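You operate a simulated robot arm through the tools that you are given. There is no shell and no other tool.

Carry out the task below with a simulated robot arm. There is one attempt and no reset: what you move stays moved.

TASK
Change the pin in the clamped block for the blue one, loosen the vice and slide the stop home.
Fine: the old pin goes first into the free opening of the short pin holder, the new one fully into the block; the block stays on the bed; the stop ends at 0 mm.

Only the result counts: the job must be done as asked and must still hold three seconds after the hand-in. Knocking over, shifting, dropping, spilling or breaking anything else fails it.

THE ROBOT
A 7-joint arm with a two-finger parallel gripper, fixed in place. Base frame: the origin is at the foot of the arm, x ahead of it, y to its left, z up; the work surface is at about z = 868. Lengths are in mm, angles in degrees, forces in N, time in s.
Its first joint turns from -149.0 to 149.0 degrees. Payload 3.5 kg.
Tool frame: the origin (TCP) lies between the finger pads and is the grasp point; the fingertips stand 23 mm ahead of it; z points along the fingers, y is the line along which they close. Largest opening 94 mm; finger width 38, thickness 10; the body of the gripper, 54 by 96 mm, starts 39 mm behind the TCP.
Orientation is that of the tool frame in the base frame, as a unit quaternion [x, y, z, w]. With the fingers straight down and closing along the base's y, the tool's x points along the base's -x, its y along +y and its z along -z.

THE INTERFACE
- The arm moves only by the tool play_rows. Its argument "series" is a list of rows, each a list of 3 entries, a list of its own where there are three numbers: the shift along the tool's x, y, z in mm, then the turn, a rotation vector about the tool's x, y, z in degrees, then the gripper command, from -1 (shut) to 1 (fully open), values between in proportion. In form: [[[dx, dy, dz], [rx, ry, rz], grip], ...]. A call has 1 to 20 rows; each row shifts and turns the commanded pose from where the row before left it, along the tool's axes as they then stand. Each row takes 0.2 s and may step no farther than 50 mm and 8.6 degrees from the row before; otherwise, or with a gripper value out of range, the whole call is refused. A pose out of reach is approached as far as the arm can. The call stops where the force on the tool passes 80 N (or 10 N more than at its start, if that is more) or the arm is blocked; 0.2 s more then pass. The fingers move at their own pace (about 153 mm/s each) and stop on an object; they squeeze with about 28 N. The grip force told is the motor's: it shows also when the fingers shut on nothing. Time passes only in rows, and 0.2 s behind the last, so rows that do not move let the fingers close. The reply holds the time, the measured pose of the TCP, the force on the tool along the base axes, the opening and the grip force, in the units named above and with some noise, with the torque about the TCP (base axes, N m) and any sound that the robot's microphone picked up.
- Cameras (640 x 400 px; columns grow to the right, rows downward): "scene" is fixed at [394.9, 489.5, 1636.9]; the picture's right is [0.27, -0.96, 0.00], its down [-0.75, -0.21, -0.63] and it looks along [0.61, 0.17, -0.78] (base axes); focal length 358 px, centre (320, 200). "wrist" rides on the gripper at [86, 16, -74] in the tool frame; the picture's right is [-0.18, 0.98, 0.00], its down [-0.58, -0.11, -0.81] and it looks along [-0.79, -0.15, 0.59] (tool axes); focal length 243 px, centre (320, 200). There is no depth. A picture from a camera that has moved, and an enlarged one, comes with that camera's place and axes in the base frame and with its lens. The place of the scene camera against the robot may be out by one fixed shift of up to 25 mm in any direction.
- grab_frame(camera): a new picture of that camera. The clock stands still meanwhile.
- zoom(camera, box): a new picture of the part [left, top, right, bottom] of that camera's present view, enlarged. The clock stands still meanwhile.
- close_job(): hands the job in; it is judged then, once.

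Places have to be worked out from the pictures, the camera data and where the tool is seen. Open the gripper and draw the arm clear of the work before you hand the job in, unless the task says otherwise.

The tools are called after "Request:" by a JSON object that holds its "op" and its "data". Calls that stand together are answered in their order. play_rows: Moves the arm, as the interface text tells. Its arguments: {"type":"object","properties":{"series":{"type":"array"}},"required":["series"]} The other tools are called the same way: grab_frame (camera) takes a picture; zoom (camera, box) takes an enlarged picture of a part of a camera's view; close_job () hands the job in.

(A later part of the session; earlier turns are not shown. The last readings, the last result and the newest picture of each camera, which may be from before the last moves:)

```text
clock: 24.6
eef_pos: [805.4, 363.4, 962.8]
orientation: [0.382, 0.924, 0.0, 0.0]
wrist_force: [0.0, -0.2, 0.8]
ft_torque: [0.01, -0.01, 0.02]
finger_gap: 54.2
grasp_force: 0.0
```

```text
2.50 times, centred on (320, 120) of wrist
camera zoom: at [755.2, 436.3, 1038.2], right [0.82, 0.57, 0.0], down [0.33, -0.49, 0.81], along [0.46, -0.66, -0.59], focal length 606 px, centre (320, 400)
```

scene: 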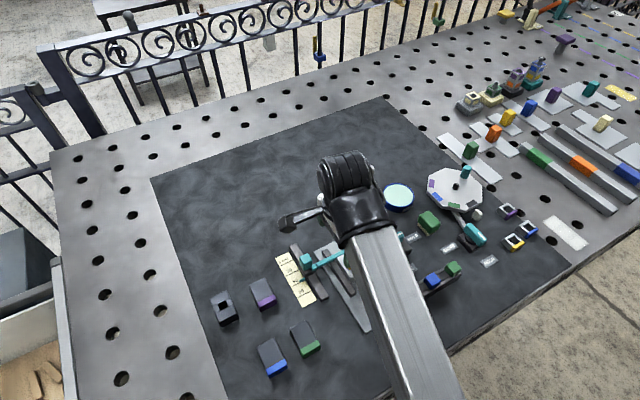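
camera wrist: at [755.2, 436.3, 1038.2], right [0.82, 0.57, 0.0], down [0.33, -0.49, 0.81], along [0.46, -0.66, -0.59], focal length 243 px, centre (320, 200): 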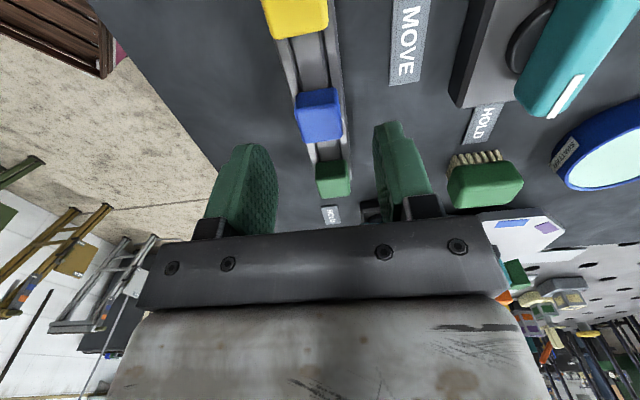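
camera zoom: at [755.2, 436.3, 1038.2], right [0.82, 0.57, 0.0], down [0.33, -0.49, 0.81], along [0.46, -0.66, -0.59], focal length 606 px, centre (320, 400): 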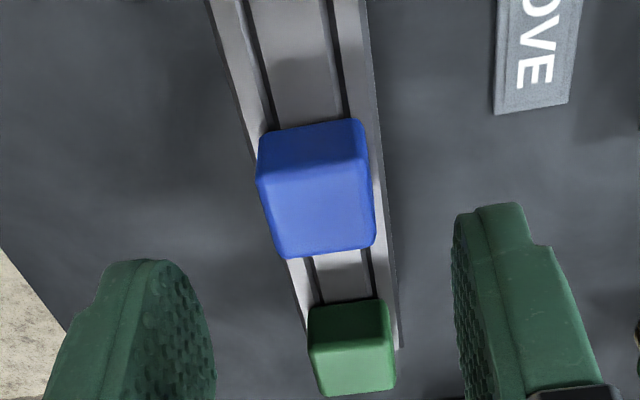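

Blue is about 2.4 mm farther ahead of the TCP. I correct and descend to z ≈ 925, as with the yellow pin in this holder.

Request:
{"op": "play_rows", "data": {"series": [[[-2.4, -0.6, 8], [0, 0, 0], 0.1], [[0, 0, 10], [0, 0, 0], 0.1], [[0, 0, 10], [0, 0, 0], 0.1], [[0, 0, 6], [0, 0, 0], 0.1], [[0, 0, 3.5], [0, 0, 0], 0.1], [[0, 0, 0], [0, 0, 0], 0.1]]}}

Request:
{"op": "zoom", "data": {"camera": "wrist", "box": [220, 60, 420, 220]}}

```text
clock: 26.0
eef_pos: [806.4, 359.9, 925.6]
orientation: [0.382, 0.924, 0.0, 0.0]
wrist_force: [-0.2, 0.0, -0.3]
ft_torque: [0.0, -0.01, -0.01]
finger_gap: 51.7
grasp_force: 0.2
```

```text
2.50 times, centred on (320, 140) of wrist
camera zoom: at [756.9, 434.2, 1000.4], right [0.82, 0.57, 0.0], down [0.33, -0.49, 0.81], along [0.46, -0.66, -0.59], focal length 606 px, centre (320, 350)
```

zoom: 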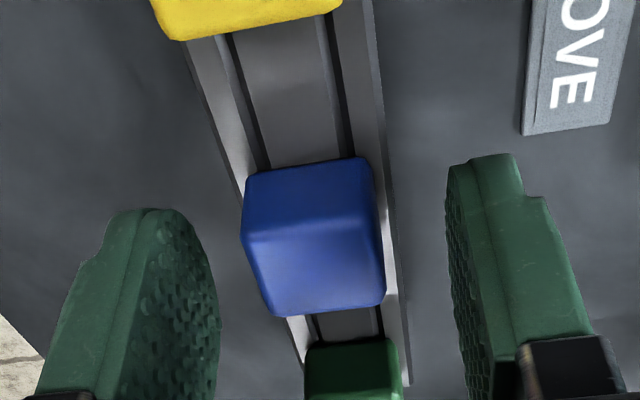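

Blue is centred between the fingers. I close on it.

Request:
{"op": "play_rows", "data": {"series": [[[0, 0, 0], [0, 0, 0], -0.3], [[0, 0, 0], [0, 0, 0], -0.6], [[0, 0, 0], [0, 0, 0], -1], [[0, 0, 0], [0, 0, 0], -1]]}}

```text
clock: 27.0
eef_pos: [808.8, 360.8, 925.1]
orientation: [0.382, 0.924, -0.001, -0.001]
wrist_force: [0.4, 0.5, 0.5]
ft_torque: [0.0, -0.03, 0.03]
finger_gap: 25.6
grasp_force: 27.7
```

Gripped at 25.6 mm gap. I pull up gently and watch that the holder stays.

Request:
{"op": "play_rows", "data": {"series": [[[0, 0, -3], [0, 0, 0], -1], [[0, 0, -4], [0, 0, 0], -1], [[0, 0, -5], [0, 0, 0], -1], [[0, 0, -6], [0, 0, 0], -1], [[0, 0, -10], [0, 0, 0], -1], [[0, 0, -12], [0, 0, 0], -1], [[0, 0, -15], [0, 0, 0], -1], [[0, 0, -15], [0, 0, 0], -1], [[0, 0, 0], [0, 0, 0], -1]]}}

Request:
{"op": "grab_frame", "data": {"camera": "wrist"}}

Request:
{"op": "zoom", "data": {"camera": "wrist", "box": [240, 20, 400, 200]}}

```text
clock: 29.0
eef_pos: [807.4, 360.7, 995.6]
orientation: [0.381, 0.924, 0.001, 0.0]
wrist_force: [0.3, -0.7, -1.0]
ft_torque: [-0.01, -0.01, 0.02]
finger_gap: 25.5
grasp_force: 28.3
```

```text
taken
camera wrist: at [756.8, 434.2, 1070.4], right [0.82, 0.57, 0.0], down [0.33, -0.49, 0.81], along [0.46, -0.67, -0.59], focal length 243 px, centre (320, 200)
```

wrist: 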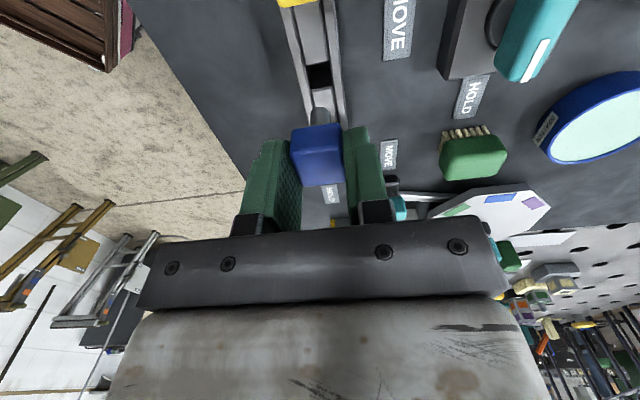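

```text
2.22 times, centred on (320, 110) of wrist
camera zoom: at [756.8, 434.2, 1070.4], right [0.82, 0.57, 0.0], down [0.33, -0.49, 0.81], along [0.46, -0.67, -0.59], focal length 539 px, centre (320, 400)
```

zoom: 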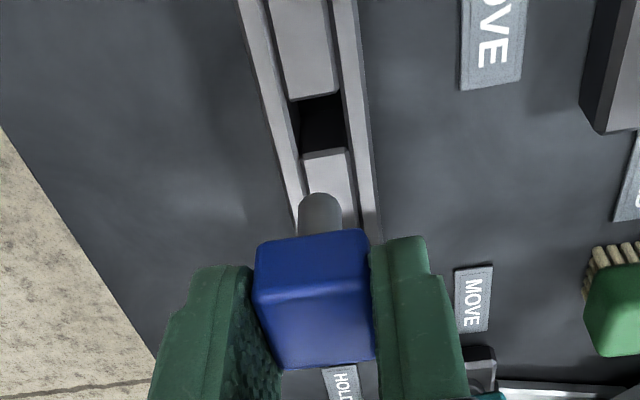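

Blue is fully out with the holder unmoved. The empty block hole was measured at about (803.5, 541.7); I carry the blue pin above it.

Request:
{"op": "play_rows", "data": {"series": [[[26, 25, 0], [0, 0, 0], -1], [[26, 25, 0], [0, 0, 0], -1], [[26, 25, 0], [0, 0, 0], -1], [[26, 25, 0], [0, 0, 0], -1], [[26, 25.2, 0], [0, 0, 0], -1], [[0, 0, 0], [0, 0, 0], -1]]}}

Request:
{"op": "grab_frame", "data": {"camera": "wrist"}}

Request:
{"op": "zoom", "data": {"camera": "wrist", "box": [240, 20, 400, 180]}}

```text
clock: 30.4
eef_pos: [802.9, 539.8, 994.4]
orientation: [0.381, 0.924, 0.0, 0.0]
wrist_force: [-0.7, -0.2, -0.9]
ft_torque: [0.02, 0.02, 0.01]
finger_gap: 25.5
grasp_force: 28.8
```

```text
taken
camera wrist: at [752.9, 614.0, 1069.6], right [0.82, 0.57, 0.0], down [0.33, -0.49, 0.81], along [0.46, -0.67, -0.59], focal length 243 px, centre (320, 200)
```

wrist: 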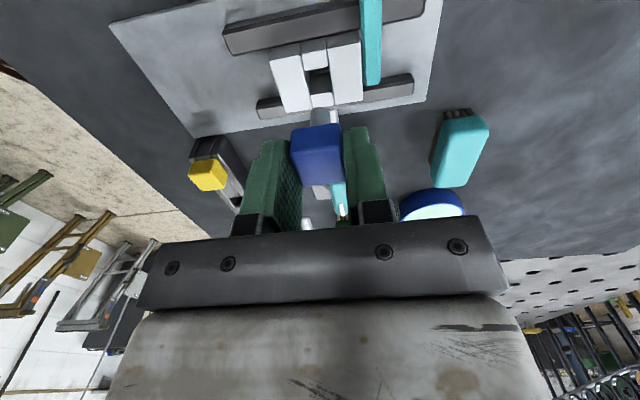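

```text
2.50 times, centred on (320, 100) of wrist
camera zoom: at [752.9, 614.0, 1069.6], right [0.82, 0.57, 0.0], down [0.33, -0.49, 0.81], along [0.46, -0.67, -0.59], focal length 606 px, centre (320, 450)
```

zoom: 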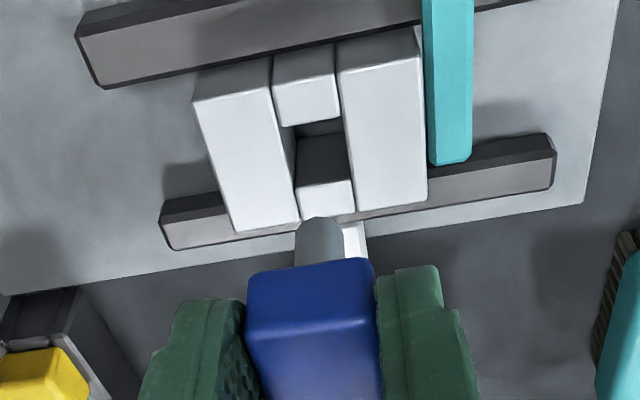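

The hole lies within 0.5 mm of the pin axis. I lower until the stem tip is just above the block and look again.

Request:
{"op": "play_rows", "data": {"series": [[[0.5, -0.4, 10], [0, 0, 0], -1], [[0, 0, 12], [0, 0, 0], -1], [[0, 0, 10], [0, 0, 0], -1], [[0, 0, 5], [0, 0, 0], -1], [[0, 0, 0], [0, 0, 0], -1]]}}

Request:
{"op": "zoom", "data": {"camera": "wrist", "box": [240, 40, 400, 200]}}

```text
clock: 31.6
eef_pos: [802.1, 541.0, 958.5]
orientation: [0.381, 0.925, 0.0, 0.0]
wrist_force: [-0.4, 0.0, -2.2]
ft_torque: [-0.01, 0.02, 0.04]
finger_gap: 25.6
grasp_force: 28.0
```

```text
2.50 times, centred on (320, 120) of wrist
camera zoom: at [752.4, 614.6, 1032.8], right [0.82, 0.57, 0.0], down [0.33, -0.49, 0.81], along [0.46, -0.67, -0.59], focal length 606 px, centre (320, 400)
```

zoom: 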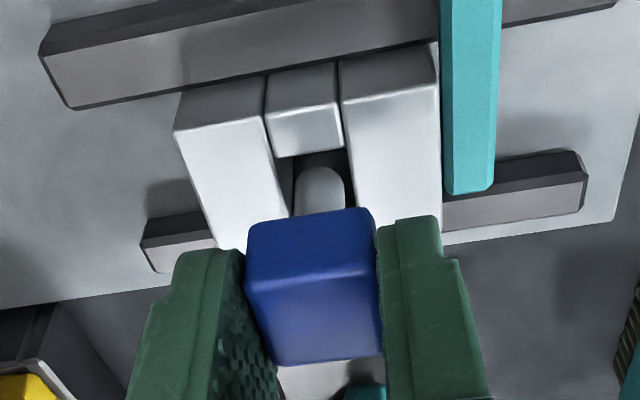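

The stem is about 0.7 mm to the right of the hole centre; I correct and lower into the hole, reading the force.

Request:
{"op": "play_rows", "data": {"series": [[[0, -0.7, 4], [0, 0, 0], -1], [[0, 0, 4], [0, 0, 0], -1], [[0, 0, 4], [0, 0, 0], -1], [[0, 0, 0], [0, 0, 0], -1]]}}

Request:
{"op": "zoom", "data": {"camera": "wrist", "box": [240, 60, 400, 220]}}

```text
clock: 32.6
eef_pos: [801.4, 539.5, 946.8]
orientation: [0.381, 0.924, 0.0, 0.0]
wrist_force: [0.5, 0.2, -2.1]
ft_torque: [0.04, 0.0, -0.01]
finger_gap: 25.4
grasp_force: 28.0
```

```text
2.50 times, centred on (320, 140) of wrist
camera zoom: at [751.8, 614.1, 1021.3], right [0.82, 0.57, 0.0], down [0.33, -0.49, 0.81], along [0.46, -0.66, -0.59], focal length 606 px, centre (320, 350)
```

zoom: 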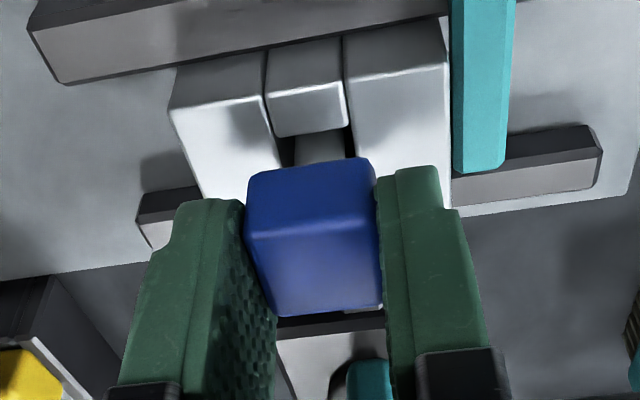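

The stem is entering the hole without force. I continue down.

Request:
{"op": "play_rows", "data": {"series": [[[0, 0, 4], [0, 0, 0], -1], [[0, 0, 4], [0, 0, 0], -1], [[0, 0, 3], [0, 0, 0], -1], [[0, 0, 0], [0, 0, 0], -1]]}}

```text
clock: 33.6
eef_pos: [802.2, 539.8, 935.1]
orientation: [0.382, 0.924, -0.001, 0.0]
wrist_force: [0.3, -0.7, -0.6]
ft_torque: [0.03, -0.02, -0.02]
finger_gap: 25.6
grasp_force: 27.7
```

Still free at z = 935. I take 1–1.5 mm steps toward seating.

Request:
{"op": "play_rows", "data": {"series": [[[0, 0, 1.5], [0, 0, 0], -1], [[0, 0, 1], [0, 0, 0], -1], [[0, 0, 0], [0, 0, 0], -1]]}}

Request:
{"op": "zoom", "data": {"camera": "wrist", "box": [240, 60, 400, 220]}}

```text
clock: 34.4
eef_pos: [802.5, 539.5, 933.8]
orientation: [0.382, 0.924, 0.001, 0.0]
wrist_force: [0.6, 0.2, -1.1]
ft_torque: [0.02, -0.03, -0.02]
finger_gap: 25.1
grasp_force: 28.2
```

```text
2.50 times, centred on (320, 140) of wrist
camera zoom: at [752.4, 614.0, 1007.7], right [0.82, 0.57, 0.0], down [0.33, -0.49, 0.81], along [0.46, -0.66, -0.59], focal length 606 px, centre (320, 350)
```

zoom: 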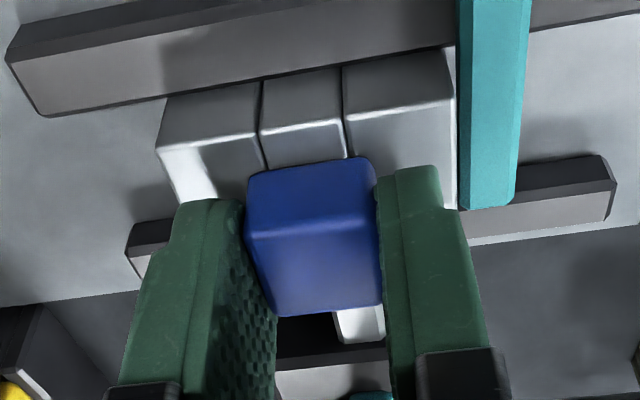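

Request:
{"op": "play_rows", "data": {"series": [[[0, 0, 1], [0, 0, 0], -1], [[0, 0, 1], [0, 0, 0], -1], [[0, 0, 0], [0, 0, 0], -1]]}}

```text
clock: 35.2
eef_pos: [802.1, 540.5, 930.8]
orientation: [0.381, 0.924, 0.001, 0.0]
wrist_force: [0.5, -0.7, 4.1]
ft_torque: [-0.04, 0.02, -0.02]
finger_gap: 25.2
grasp_force: 28.0
```

A first contact of about 4 N shows at z ≈ 930.8, where the head should seat. One more small step confirms it.

Request:
{"op": "play_rows", "data": {"series": [[[0, 0, 0.6], [0, 0, 0], -1], [[0, 0, 0], [0, 0, 0], -1]]}}

Request:
{"op": "zoom", "data": {"camera": "wrist", "box": [240, 60, 400, 220]}}

```text
clock: 35.8
eef_pos: [801.6, 539.6, 932.6]
orientation: [0.382, 0.924, 0.001, 0.0]
wrist_force: [1.9, 1.9, 17.2]
ft_torque: [0.04, 0.04, 0.01]
finger_gap: 25.5
grasp_force: 28.2
```

```text
2.50 times, centred on (320, 140) of wrist
camera zoom: at [752.1, 614.0, 1006.3], right [0.82, 0.57, 0.0], down [0.33, -0.49, 0.81], along [0.46, -0.66, -0.59], focal length 606 px, centre (320, 350)
```

zoom: 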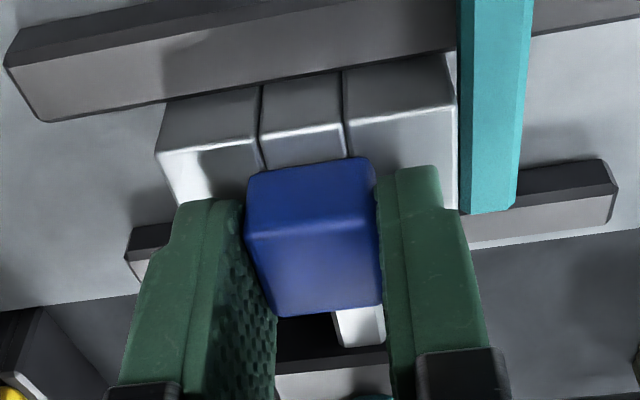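

17 N upward: seated. I ease off and release, then check the gap under the head.

Request:
{"op": "play_rows", "data": {"series": [[[0, 0, -0.6], [0, 0, 0], -1], [[0, 0, 0], [0, 0, 0], -0.35], [[0, 0, 0], [0, 0, 0], -0.2], [[0, 0, 0], [0, 0, 0], 0.0], [[0, 0, 0], [0, 0, 0], 0.0]]}}

Request:
{"op": "zoom", "data": {"camera": "wrist", "box": [240, 60, 400, 220]}}

```text
clock: 37.0
eef_pos: [802.3, 540.2, 931.9]
orientation: [0.381, 0.924, -0.001, 0.0]
wrist_force: [-0.1, 0.3, 0.5]
ft_torque: [0.01, 0.0, 0.04]
finger_gap: 47.0
grasp_force: 0.0
```

```text
2.50 times, centred on (320, 140) of wrist
camera zoom: at [752.0, 614.0, 1005.8], right [0.82, 0.57, 0.0], down [0.33, -0.49, 0.81], along [0.46, -0.66, -0.59], focal length 606 px, centre (320, 350)
```

zoom: 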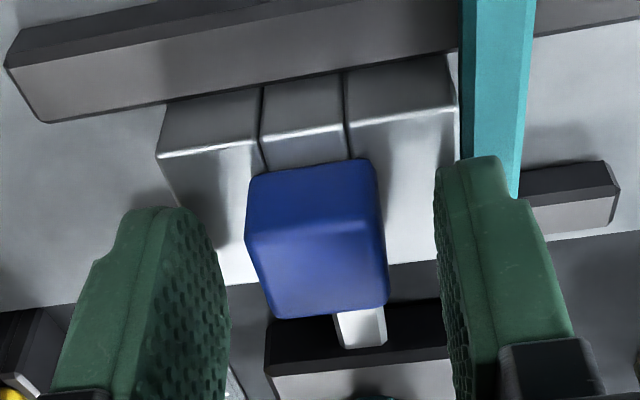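

Released cleanly. I rise straight up and verify how the blue head sits on the block.

Request:
{"op": "play_rows", "data": {"series": [[[0, 0, -8], [0, 0, 0], 0.0], [[0, 0, -12], [0, 0, 0], 0.0], [[0, 0, -20], [0, 0, 0], 0.0], [[0, 0, -20], [0, 0, 0], 0.0], [[0, 0, 0], [0, 0, 0], 0.0]]}}

Request:
{"op": "grab_frame", "data": {"camera": "wrist"}}

Request:
{"op": "zoom", "data": {"camera": "wrist", "box": [250, 40, 390, 130]}}

Request:
{"op": "zoom", "data": {"camera": "wrist", "box": [280, 100, 400, 240]}}

```text
clock: 38.2
eef_pos: [802.3, 539.5, 990.2]
orientation: [0.381, 0.924, 0.0, 0.0]
wrist_force: [0.5, 0.0, -0.7]
ft_torque: [0.03, 0.03, -0.02]
finger_gap: 47.1
grasp_force: 0.0
```

```text
taken
camera wrist: at [752.2, 614.1, 1065.5], right [0.82, 0.57, 0.0], down [0.33, -0.49, 0.81], along [0.46, -0.67, -0.59], focal length 243 px, centre (320, 200)
```

wrist: 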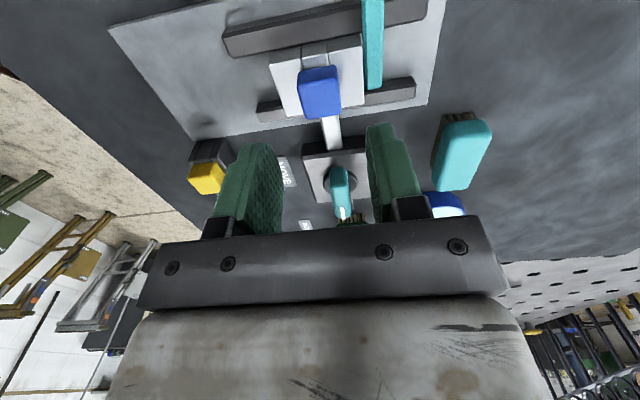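

```text
4.44 times, centred on (320, 85) of wrist
camera zoom: at [752.2, 614.1, 1065.5], right [0.82, 0.57, 0.0], down [0.33, -0.49, 0.81], along [0.46, -0.67, -0.59], focal length 1078 px, centre (320, 711)
```

zoom: 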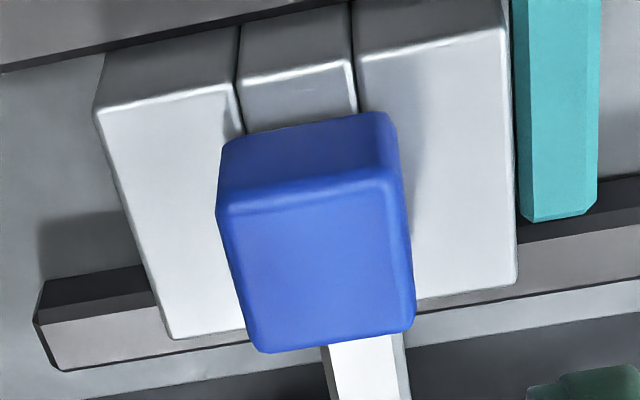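

```text
2.86 times, centred on (340, 170) of wrist
camera zoom: at [752.2, 614.1, 1065.5], right [0.82, 0.57, 0.0], down [0.33, -0.49, 0.81], along [0.46, -0.67, -0.59], focal length 693 px, centre (263, 286)
```

zoom: 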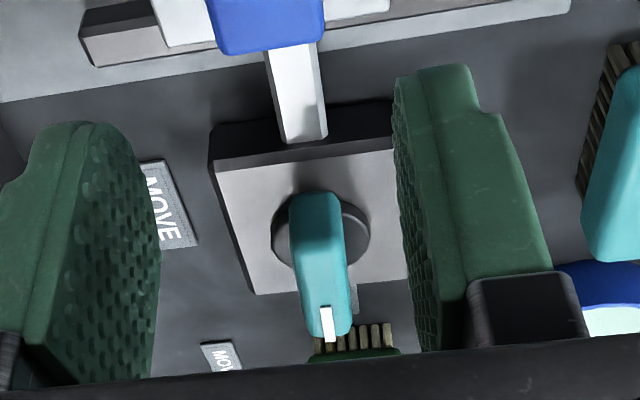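

The blue pin sits flush on the block. Now the vice lever: I shift to get a second line of sight on it.

Request:
{"op": "play_rows", "data": {"series": [[[-25, -25, 0], [0, 0, 0], 0.0], [[-25, -25, 0], [0, 0, 0], 0.0], [[0, 0, 0], [0, 0, 0], 0.0]]}}

Request:
{"op": "grab_frame", "data": {"camera": "wrist"}}

Request:
{"op": "zoom", "data": {"camera": "wrist", "box": [360, 60, 520, 180]}}

```text
clock: 39.0
eef_pos: [802.9, 468.5, 990.8]
orientation: [0.382, 0.924, 0.0, 0.001]
wrist_force: [0.0, 0.2, 0.4]
ft_torque: [-0.02, -0.04, 0.04]
finger_gap: 47.0
grasp_force: 0.0
```

```text
taken
camera wrist: at [752.5, 542.9, 1065.6], right [0.82, 0.57, 0.0], down [0.33, -0.49, 0.81], along [0.46, -0.66, -0.59], focal length 243 px, centre (320, 200)
```

wrist: 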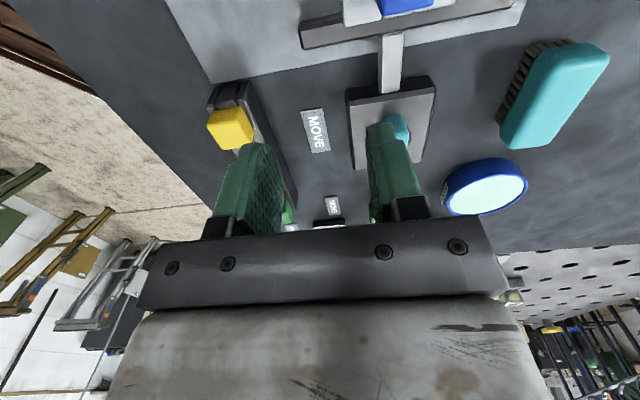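

```text
3.33 times, centred on (440, 120) of wrist
camera zoom: at [752.5, 542.9, 1065.6], right [0.82, 0.57, 0.0], down [0.33, -0.49, 0.81], along [0.46, -0.66, -0.59], focal length 809 px, centre (-80, 467)
```

zoom: 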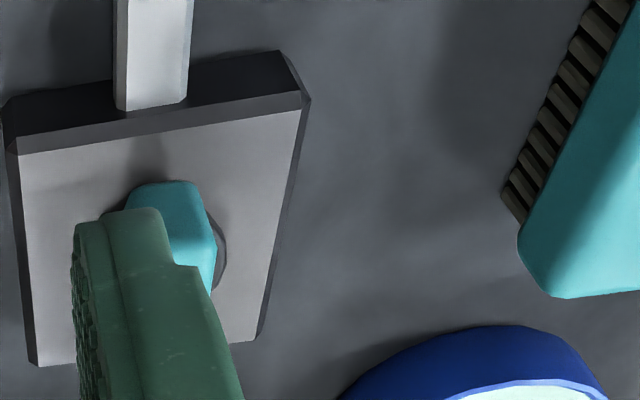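

The finger hides the lever from here; I shift 45 mm further to the side.

Request:
{"op": "play_rows", "data": {"series": [[[0, -45, 0], [0, 0, 0], 0.0], [[0, 0, 0], [0, 0, 0], 0.0]]}}

Request:
{"op": "grab_frame", "data": {"camera": "wrist"}}

Request:
{"op": "zoom", "data": {"camera": "wrist", "box": [400, 60, 560, 180]}}

```text
clock: 39.6
eef_pos: [770.9, 436.0, 990.8]
orientation: [0.382, 0.924, 0.0, 0.001]
wrist_force: [0.6, -0.9, 0.1]
ft_torque: [-0.02, 0.0, -0.01]
finger_gap: 47.1
grasp_force: 0.1
```

```text
taken
camera wrist: at [720.0, 510.5, 1065.8], right [0.82, 0.57, 0.0], down [0.33, -0.49, 0.81], along [0.46, -0.66, -0.59], focal length 243 px, centre (320, 200)
```

wrist: 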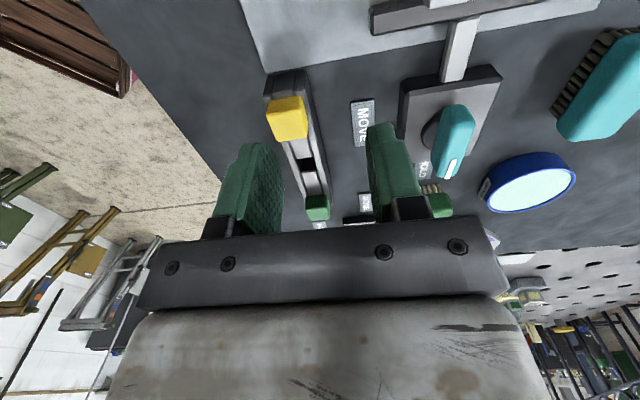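

```text
3.33 times, centred on (480, 120) of wrist
camera zoom: at [720.0, 510.5, 1065.8], right [0.82, 0.57, 0.0], down [0.33, -0.49, 0.81], along [0.46, -0.66, -0.59], focal length 809 px, centre (-213, 467)
```

zoom: 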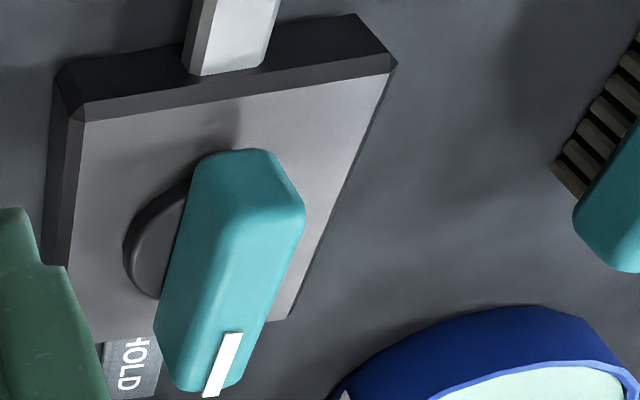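

Triangulated lever: about 57 mm long, top z ≈ 925, centre near (882, 462), white mark pointing along −46° at HOLD; the MOVE label lies a quarter turn clockwise. I go above the lever to refine this and to test the reach.

Request:
{"op": "play_rows", "data": {"series": [[[-20, 32.3, 0], [0, 0, 0], 0.0], [[-20, 32.3, 0], [0, 0, 0], 0.0], [[-20, 32.3, 0], [0, 0, 0], 0.0], [[0, 0, 0], [0, 0, 0], 0.0]]}}

Request:
{"op": "grab_frame", "data": {"camera": "wrist"}}

Request:
{"op": "zoom", "data": {"camera": "wrist", "box": [220, 30, 420, 180]}}

```text
clock: 40.6
eef_pos: [882.1, 463.9, 990.2]
orientation: [0.382, 0.924, 0.0, 0.0]
wrist_force: [-0.2, 0.1, 0.0]
ft_torque: [0.02, 0.0, 0.0]
finger_gap: 46.8
grasp_force: 0.0
```

```text
taken
camera wrist: at [831.5, 537.9, 1065.0], right [0.82, 0.57, 0.0], down [0.33, -0.49, 0.81], along [0.46, -0.66, -0.59], focal length 243 px, centre (320, 200)
```

wrist: 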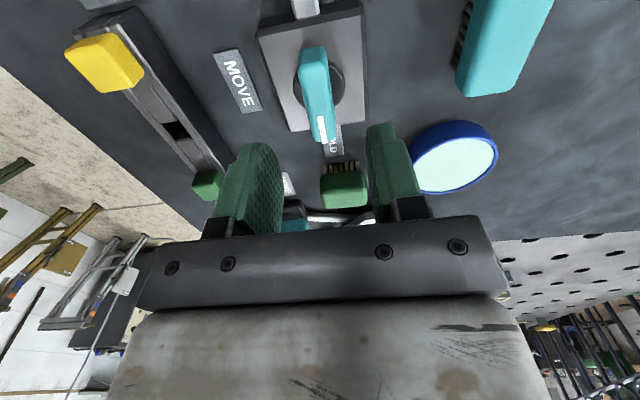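

```text
2.67 times, centred on (320, 105) of wrist
camera zoom: at [831.5, 537.9, 1065.0], right [0.82, 0.57, 0.0], down [0.33, -0.49, 0.81], along [0.46, -0.66, -0.59], focal length 647 px, centre (320, 453)
```

zoom: 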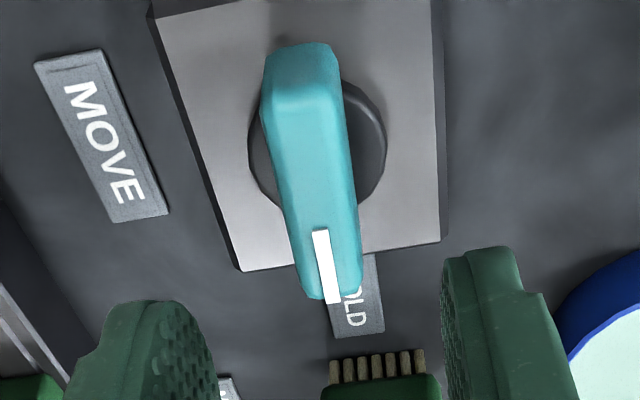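

The hand reaches here with the tool down. Disc centre and lever centre agree at about (884.5, 460). I shift the small remainder and descend part way to check.

Request:
{"op": "play_rows", "data": {"series": [[[-4.4, -1.0, 10], [0, 0, 0], 0.0], [[0, 0, 15], [0, 0, 0], 0.0], [[0, 0, 15], [0, 0, 0], 0.0], [[0, 0, 10], [0, 0, 0], 0.0], [[0, 0, 0], [0, 0, 0], 0.0]]}}

Request:
{"op": "zoom", "data": {"camera": "wrist", "box": [220, 50, 420, 220]}}

```text
clock: 41.8
eef_pos: [883.3, 459.9, 939.7]
orientation: [0.382, 0.924, -0.001, 0.0]
wrist_force: [-0.9, 0.0, -0.5]
ft_torque: [0.03, -0.01, -0.01]
finger_gap: 46.8
grasp_force: 0.0
```

```text
2.35 times, centred on (320, 135) of wrist
camera zoom: at [833.8, 534.2, 1015.4], right [0.82, 0.57, 0.0], down [0.33, -0.49, 0.81], along [0.46, -0.66, -0.59], focal length 571 px, centre (320, 353)
```

zoom: 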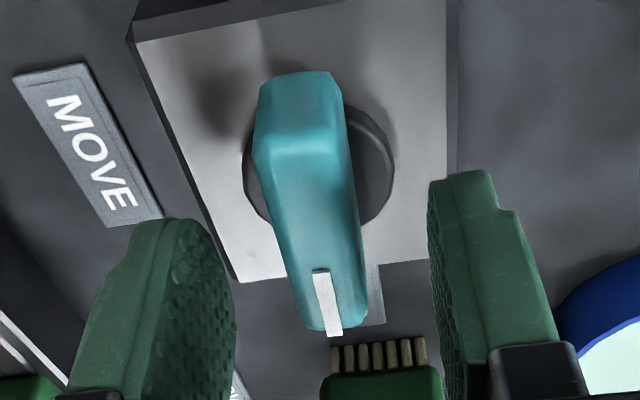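

Lever is centred between the fingers. I go down to z ≈ 926 and close on it.

Request:
{"op": "play_rows", "data": {"series": [[[0, 0, 7], [0, 0, 0], 0.0], [[0, 0, 7], [0, 0, 0], 0.0], [[0, 0, 0], [0, 0, 0], 0.0]]}}

Request:
{"op": "zoom", "data": {"camera": "wrist", "box": [220, 50, 420, 220]}}

```text
clock: 42.6
eef_pos: [885.3, 459.2, 926.1]
orientation: [0.382, 0.924, 0.0, -0.001]
wrist_force: [0.4, 0.1, 0.7]
ft_torque: [-0.01, 0.0, -0.02]
finger_gap: 47.0
grasp_force: 0.1
```

```text
2.35 times, centred on (320, 135) of wrist
camera zoom: at [833.8, 534.1, 1001.6], right [0.82, 0.57, 0.0], down [0.33, -0.49, 0.81], along [0.46, -0.66, -0.59], focal length 571 px, centre (320, 353)
```

zoom: 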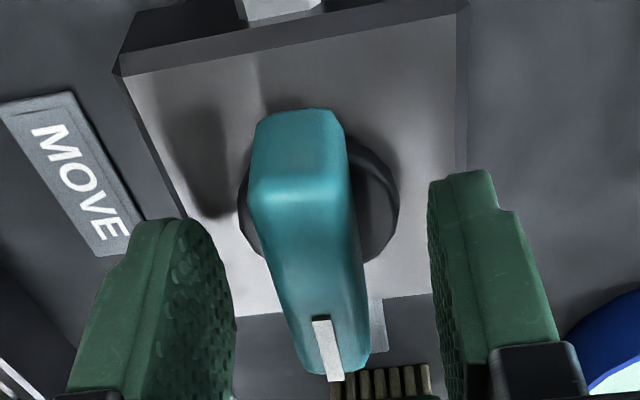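

The disc centre is within about 1.5 mm of the TCP. I close gently.

Request:
{"op": "play_rows", "data": {"series": [[[-0.8, -0.4, 0], [0, 0, 0], -0.4], [[0, 0, 0], [0, 0, 0], -0.7], [[0, 0, 0], [0, 0, 0], -1], [[0, 0, 0], [0, 0, 0], -1]]}}

Request:
{"op": "zoom", "data": {"camera": "wrist", "box": [220, 50, 420, 220]}}

```text
clock: 43.6
eef_pos: [883.7, 459.0, 926.2]
orientation: [0.382, 0.924, 0.0, -0.001]
wrist_force: [0.1, 0.9, -1.3]
ft_torque: [0.01, -0.02, -0.2]
finger_gap: 17.7
grasp_force: 45.1
```

```text
2.35 times, centred on (320, 135) of wrist
camera zoom: at [834.0, 533.2, 1001.7], right [0.82, 0.57, 0.0], down [0.33, -0.49, 0.81], along [0.46, -0.66, -0.59], focal length 571 px, centre (320, 353)
```

zoom: 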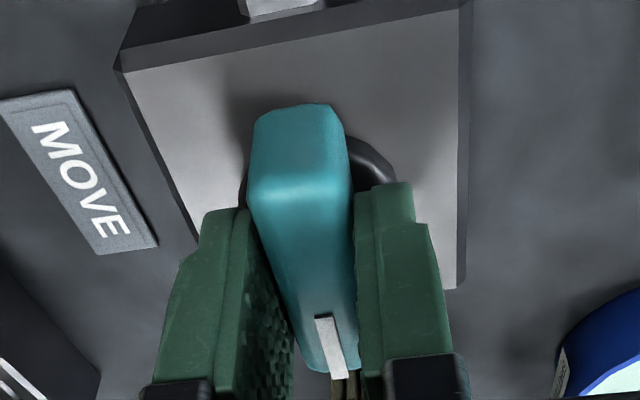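

Gripped (17.7 mm gap, tiny torque). I begin turning clockwise seen from above (toward MOVE) in small steps and check the readings.

Request:
{"op": "play_rows", "data": {"series": [[[0, 0, 0], [0, 0, 4], -1], [[0, 0, 0], [0, 0, 5], -1], [[0, 0, 0], [0, 0, 5], -1], [[0, 0, 0], [0, 0, 0], -1]]}}

Request:
{"op": "zoom", "data": {"camera": "wrist", "box": [220, 50, 420, 220]}}

```text
clock: 44.6
eef_pos: [884.2, 459.7, 926.7]
orientation: [0.493, 0.87, 0.0, 0.0]
wrist_force: [0.4, 1.8, -3.2]
ft_torque: [-0.09, -0.01, 0.05]
finger_gap: 18.0
grasp_force: 45.3
```

```text
2.35 times, centred on (320, 135) of wrist
camera zoom: at [853.0, 543.1, 1001.7], right [0.94, 0.35, 0.0], down [0.21, -0.55, 0.81], along [0.28, -0.76, -0.59], focal length 571 px, centre (320, 353)
```

zoom: 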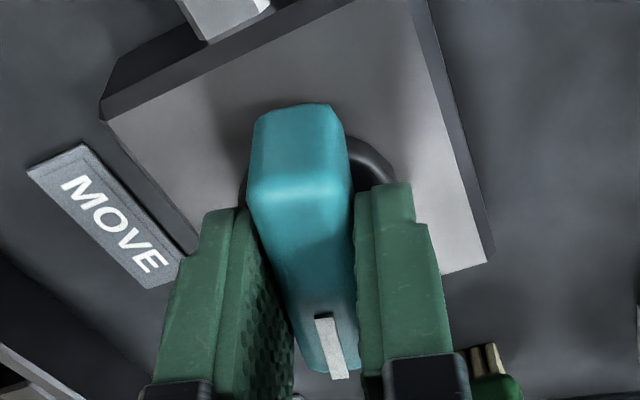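

The lever turns freely with the tool. I continue turning.

Request:
{"op": "play_rows", "data": {"series": [[[0, 0, 0], [0, 0, 6], -1], [[0, 0, 0], [0, 0, 6], -1], [[0, 0, 0], [0, 0, 6], -1], [[0, 0, 0], [0, 0, 6], -1], [[0, 0, 0], [0, 0, 6], -1], [[0, 0, 0], [0, 0, 6], -1], [[0, 0, 0], [0, 0, 0], -1]]}}

Request:
{"op": "grab_frame", "data": {"camera": "wrist"}}

Request:
{"op": "zoom", "data": {"camera": "scene", "box": [300, 180, 480, 310]}}

```text
clock: 46.2
eef_pos: [884.6, 459.9, 927.5]
orientation: [0.737, 0.676, 0.0, 0.0]
wrist_force: [-5.2, 0.8, -4.8]
ft_torque: [0.4, -0.02, 0.0]
finger_gap: 17.9
grasp_force: 45.2
```

```text
taken
camera wrist: at [907.3, 545.3, 1001.7], right [0.96, -0.27, 0.0], down [-0.16, -0.57, 0.81], along [-0.22, -0.78, -0.59], focal length 243 px, centre (320, 200)
```

wrist: 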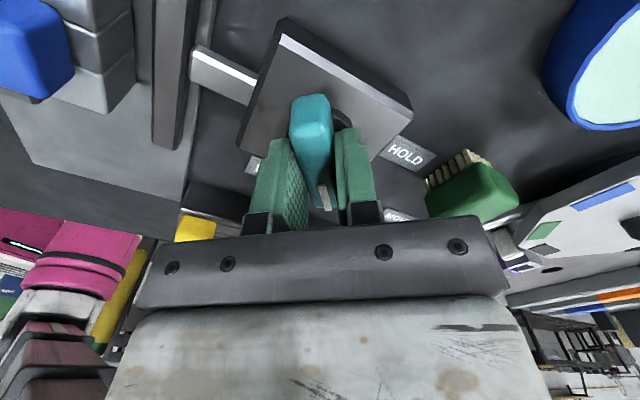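

```text
3.08 times, centred on (390, 245) of scene
camera zoom: at [394.9, 489.5, 1636.9], right [0.27, -0.96, 0.0], down [-0.75, -0.21, -0.63], along [0.61, 0.17, -0.78], focal length 1103 px, centre (105, 62)
```

zoom: 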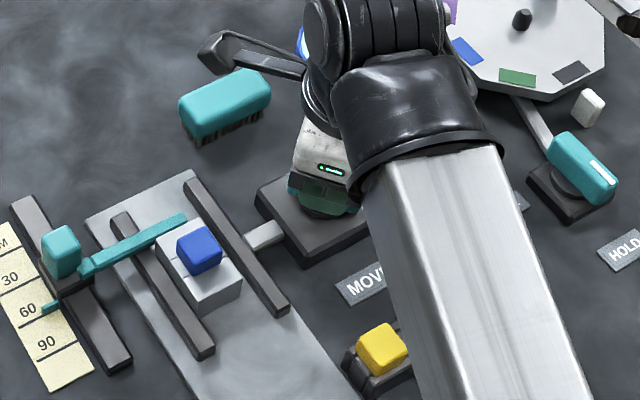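

50° done, forces stay small and the plunger is drawing back. I continue to 90° in two parts.

Request:
{"op": "play_rows", "data": {"series": [[[0, 0, 0], [0, 0, 6], -1], [[0, 0, 0], [0, 0, 6], -1], [[0, 0, 0], [0, 0, 6], -1], [[0, 0, 0], [0, 0, 6], -1], [[0, 0, 0], [0, 0, 0], -1]]}}

Request:
{"op": "grab_frame", "data": {"camera": "wrist"}}

```text
clock: 47.4
eef_pos: [883.9, 458.7, 926.9]
orientation: [0.862, 0.507, 0.0, 0.0]
wrist_force: [-9.6, 0.2, -10.3]
ft_torque: [0.77, -0.34, -0.06]
finger_gap: 17.9
grasp_force: 44.8
```

```text
taken
camera wrist: at [939.6, 528.4, 1001.7], right [0.77, -0.64, 0.0], down [-0.38, -0.46, 0.81], along [-0.51, -0.62, -0.59], focal length 243 px, centre (320, 200)
```

wrist: 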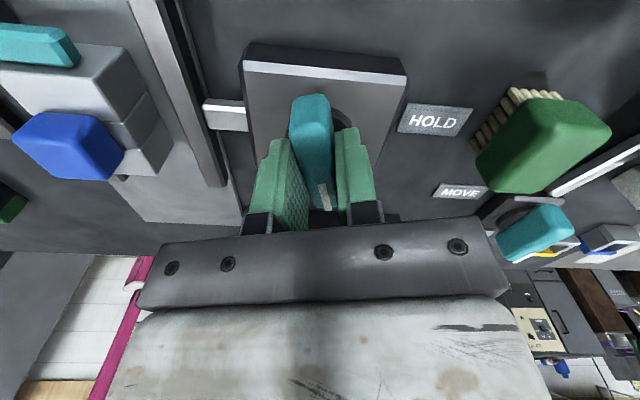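

74° turned; a mild side force of about 10 N shows. I nudge the tool about 1 mm along that force and complete the turn.

Request:
{"op": "play_rows", "data": {"series": [[[-0.5, -0.9, 0.3], [0, 0, 4], -1], [[0, 0, 0.3], [0, 0, 4], -1], [[0, 0, 0], [0, 0, 4], -1], [[0, 0, 0], [0, 0, 4], -1], [[0, 0, 0], [0, 0, 0], -1]]}}

Request:
{"op": "grab_frame", "data": {"camera": "wrist"}}

Request:
{"op": "zoom", "data": {"camera": "scene", "box": [300, 180, 480, 310]}}

```text
clock: 48.6
eef_pos: [883.6, 459.1, 926.4]
orientation: [0.924, 0.383, 0.0, 0.0]
wrist_force: [2.3, 4.7, -1.0]
ft_torque: [-1.02, 1.0, 0.0]
finger_gap: 18.0
grasp_force: 44.4
```

```text
taken
camera wrist: at [956.0, 510.4, 1001.7], right [0.56, -0.83, 0.0], down [-0.49, -0.33, 0.81], along [-0.67, -0.46, -0.59], focal length 243 px, centre (320, 200)
```

wrist: 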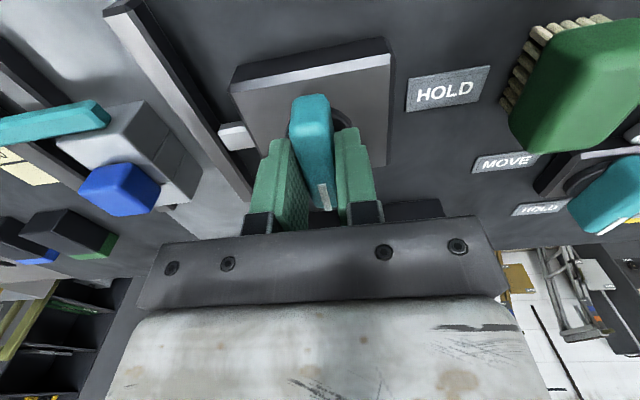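

```text
3.08 times, centred on (390, 245) of scene
camera zoom: at [394.9, 489.5, 1636.9], right [0.27, -0.96, 0.0], down [-0.75, -0.21, -0.63], along [0.61, 0.17, -0.78], focal length 1103 px, centre (105, 62)
```

zoom: 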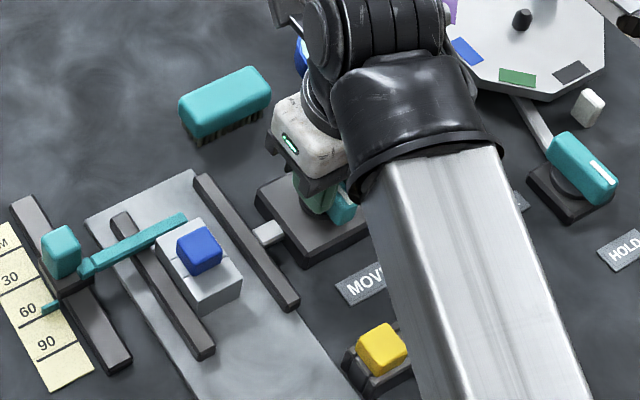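

The lever has turned the full 90° toward MOVE and the moving jaw has backed away from the block. I release and rise to check the lever.

Request:
{"op": "play_rows", "data": {"series": [[[0, 0, 0], [0, 0, 0], -0.5], [[0, 0, 0], [0, 0, 0], -0.3], [[0, 0, 0], [0, 0, 0], 0.0], [[0, 0, 0], [0, 0, 0], 0.0], [[0, 0, -10], [0, 0, 0], 0.0], [[0, 0, -15], [0, 0, 0], 0.0], [[0, 0, -20], [0, 0, 0], 0.0], [[0, 0, -20], [0, 0, 0], 0.0], [[0, 0, 0], [0, 0, 0], 0.0]]}}

Request:
{"op": "grab_frame", "data": {"camera": "wrist"}}

Request:
{"op": "zoom", "data": {"camera": "wrist", "box": [220, 10, 420, 200]}}

```text
clock: 50.6
eef_pos: [882.5, 459.1, 990.7]
orientation: [0.924, 0.383, -0.001, 0.0]
wrist_force: [0.3, 0.2, -0.2]
ft_torque: [-0.02, 0.02, 0.02]
finger_gap: 47.1
grasp_force: 0.0
```

```text
taken
camera wrist: at [955.2, 510.4, 1066.6], right [0.57, -0.82, 0.0], down [-0.49, -0.33, 0.81], along [-0.67, -0.46, -0.59], focal length 243 px, centre (320, 200)
```

wrist: 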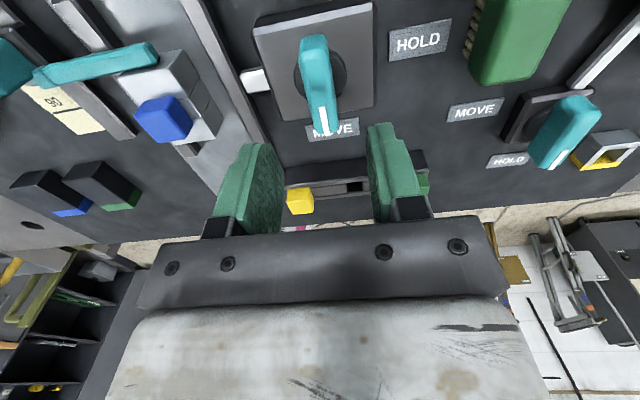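

```text
2.11 times, centred on (320, 105) of wrist
camera zoom: at [955.2, 510.4, 1066.6], right [0.57, -0.82, 0.0], down [-0.49, -0.33, 0.81], along [-0.67, -0.46, -0.59], focal length 511 px, centre (320, 400)
```

zoom: 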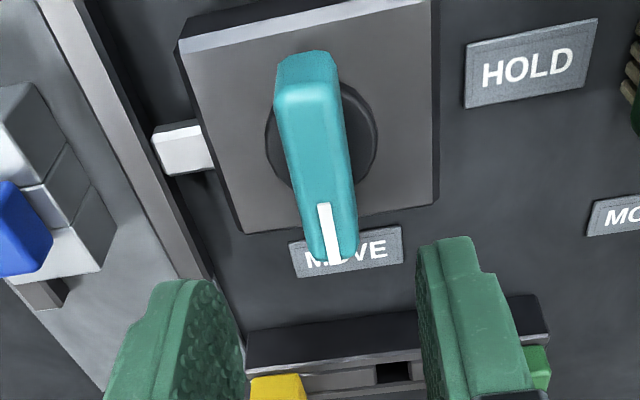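

The lever points squarely at MOVE and the block is free on the bed. Now the stop: I move above its handle, with the fingers closing across the rail.

Request:
{"op": "play_rows", "data": {"series": [[[0, 0, -10], [0, 0, 0], 0.0], [[11.1, -40.6, 0], [0, 0, 0], 0.0], [[11.1, -40.6, 0], [0, 0, 0], 0.0], [[11.1, -40.6, 0], [0, 0, 0], 0.0], [[11.1, -40.6, 0], [0, 0, 0], 0.0], [[11.0, -40.6, 0], [0, 0, 0], 0.0], [[0, 0, 0], [0, 0, 0], 0.0]]}}

Request:
{"op": "grab_frame", "data": {"camera": "wrist"}}

Request:
{"op": "grab_frame", "data": {"camera": "scene"}}

```text
clock: 52.2
eef_pos: [777.4, 643.5, 1000.8]
orientation: [0.924, 0.383, 0.0, 0.0]
wrist_force: [-0.1, -0.8, 0.7]
ft_torque: [-0.02, -0.03, -0.02]
finger_gap: 47.3
grasp_force: 0.0
```

```text
taken
camera wrist: at [849.5, 693.8, 1075.8], right [0.57, -0.82, 0.0], down [-0.49, -0.33, 0.81], along [-0.66, -0.46, -0.59], focal length 243 px, centre (320, 200)
```

wrist: 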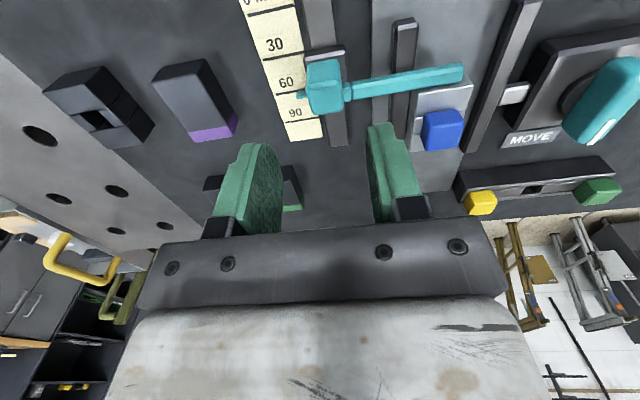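

```text
taken
```

scene: 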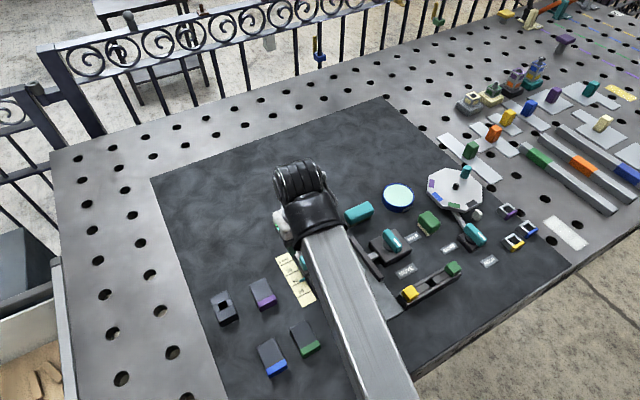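

Reach is fine here. I enlarge the wrist view of the handle, the pointer and the scale.

Request:
{"op": "zoom", "data": {"camera": "wrist", "box": [220, 0, 420, 150]}}

Request:
{"op": "zoom", "data": {"camera": "wrist", "box": [240, 40, 360, 130]}}

```text
2.67 times, centred on (320, 75) of wrist
camera zoom: at [849.5, 693.8, 1075.8], right [0.57, -0.82, 0.0], down [-0.49, -0.33, 0.81], along [-0.66, -0.46, -0.59], focal length 647 px, centre (320, 533)
```

zoom: 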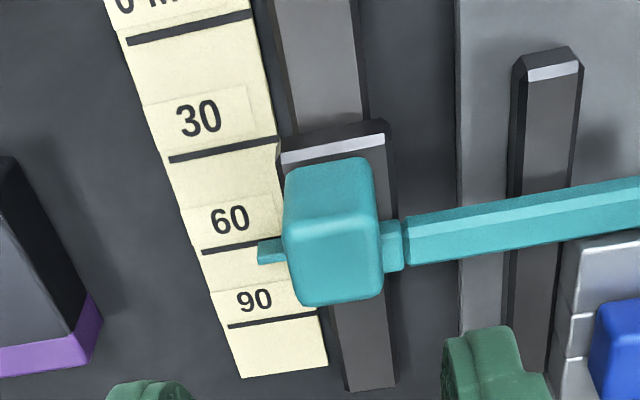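

```text
4.44 times, centred on (300, 85) of wrist
camera zoom: at [849.5, 693.8, 1075.8], right [0.57, -0.82, 0.0], down [-0.49, -0.33, 0.81], along [-0.66, -0.46, -0.59], focal length 1078 px, centre (409, 711)
```

zoom: 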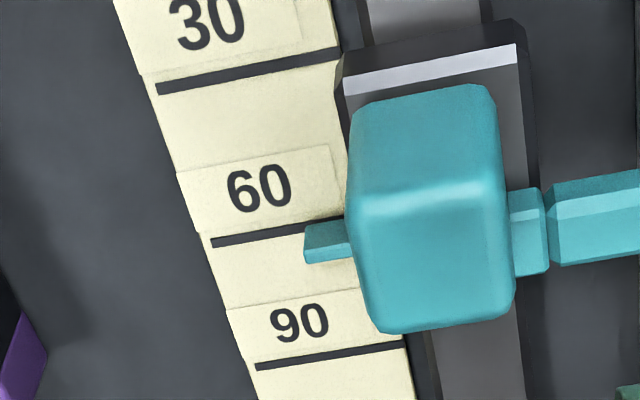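

Reading the scale in tool coordinates: the ticks 0/30/60/90 lie at u = +35/+5/−25.5/−56 mm from the TCP, and the pointer tab is at about the 60 tick, so the stop must go about 60 mm outward along +u. That end lies near radius 1060, so I tilt the tool 20° outward about its y axis here, up high.

Request:
{"op": "play_rows", "data": {"series": [[[0, 0, 0], [0, 5, 0], 0.0], [[0, 0, 0], [0, 5, 0], 0.0], [[0, 0, 0], [0, 5, 0], 0.0], [[0, 0, 0], [0, 5, 0], 0.0], [[0, 0, 0], [0, 0, 0], 0.0]]}}

Request:
{"op": "grab_frame", "data": {"camera": "wrist"}}

Request:
{"op": "zoom", "data": {"camera": "wrist", "box": [230, 20, 410, 140]}}

```text
clock: 53.4
eef_pos: [778.2, 642.3, 1001.7]
orientation: [0.909, 0.378, 0.161, -0.067]
wrist_force: [0.5, -0.1, 0.1]
ft_torque: [0.0, -0.01, 0.0]
finger_gap: 47.1
grasp_force: 0.0
```

```text
taken
camera wrist: at [828.8, 671.3, 1101.5], right [0.57, -0.82, -0.06], down [-0.66, -0.51, 0.56], along [-0.49, -0.28, -0.83], focal length 243 px, centre (320, 200)
```

wrist: 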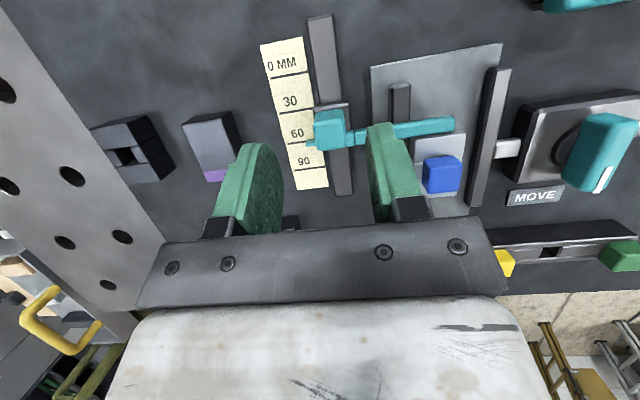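

```text
3.33 times, centred on (320, 80) of wrist
camera zoom: at [828.8, 671.3, 1101.5], right [0.57, -0.82, -0.06], down [-0.66, -0.51, 0.56], along [-0.49, -0.28, -0.83], focal length 809 px, centre (320, 600)
```

zoom: 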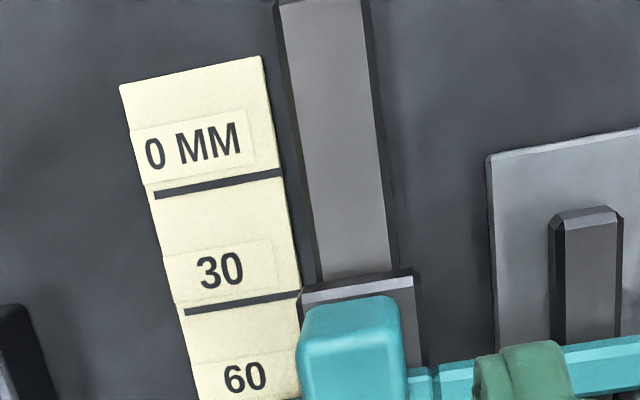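

Now a closer look at the pointer, handle and arm from this steeper angle.

Request:
{"op": "zoom", "data": {"camera": "wrist", "box": [270, 90, 390, 180]}}

Request:
{"op": "zoom", "data": {"camera": "wrist", "box": [250, 30, 350, 200]}}

```text
4.44 times, centred on (330, 135) of wrist
camera zoom: at [828.8, 671.3, 1101.5], right [0.57, -0.82, -0.06], down [-0.66, -0.51, 0.56], along [-0.49, -0.28, -0.83], focal length 1078 px, centre (276, 489)
```

zoom: 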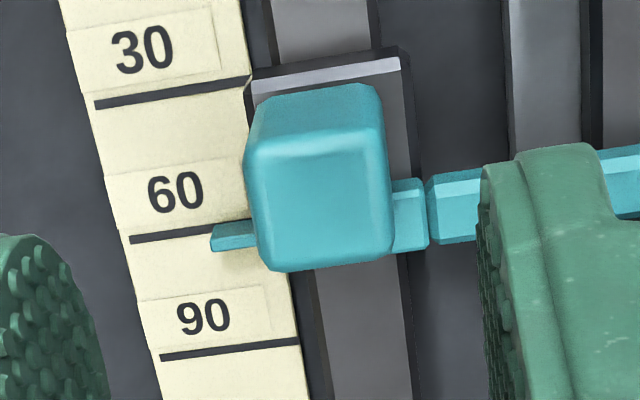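

```text
2.35 times, centred on (300, 115) of wrist
camera zoom: at [828.8, 671.3, 1101.5], right [0.57, -0.82, -0.06], down [-0.66, -0.51, 0.56], along [-0.49, -0.28, -0.83], focal length 571 px, centre (367, 400)
```

zoom: 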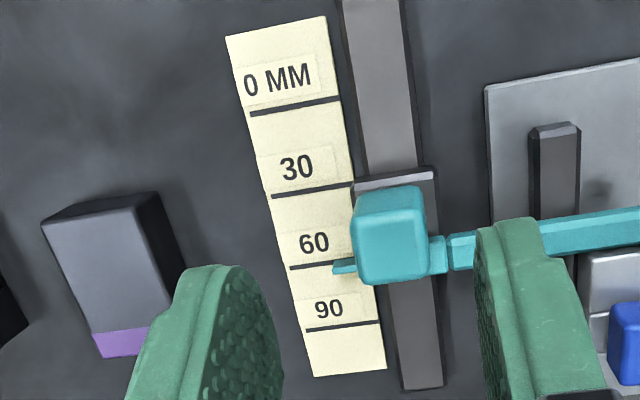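

From two views: pointer tab at u ≈ −25 (59.5–60 mm reading), handle top z ≈ 919.5, about 24 mm cube, centred at u ≈ −7.7, v ≈ +1.7 from the TCP. Before gripping, I test that the tilted hand reaches the home place (empty rail there) at working height.

Request:
{"op": "play_rows", "data": {"series": [[[7.8, 0.5, 26.6], [0, 0, 0], 0.0], [[7.8, 0.5, 26.6], [0, 0, 0], 0.0], [[7.8, 0.5, 26.6], [0, 0, 0], 0.0], [[0, 0, 0], [0, 0, 0], 0.0]]}}

Request:
{"op": "grab_frame", "data": {"camera": "wrist"}}

```text
clock: 54.4
eef_pos: [815.5, 675.1, 933.1]
orientation: [0.909, 0.378, 0.16, -0.068]
wrist_force: [-0.1, 0.0, 0.0]
ft_torque: [0.02, 0.0, 0.01]
finger_gap: 46.8
grasp_force: 0.1
```

```text
taken
camera wrist: at [865.3, 705.3, 1033.8], right [0.57, -0.82, -0.06], down [-0.66, -0.51, 0.56], along [-0.49, -0.28, -0.83], focal length 243 px, centre (320, 200)
```

wrist: 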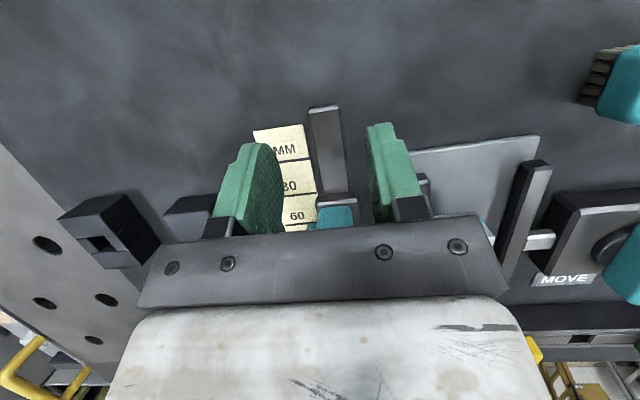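

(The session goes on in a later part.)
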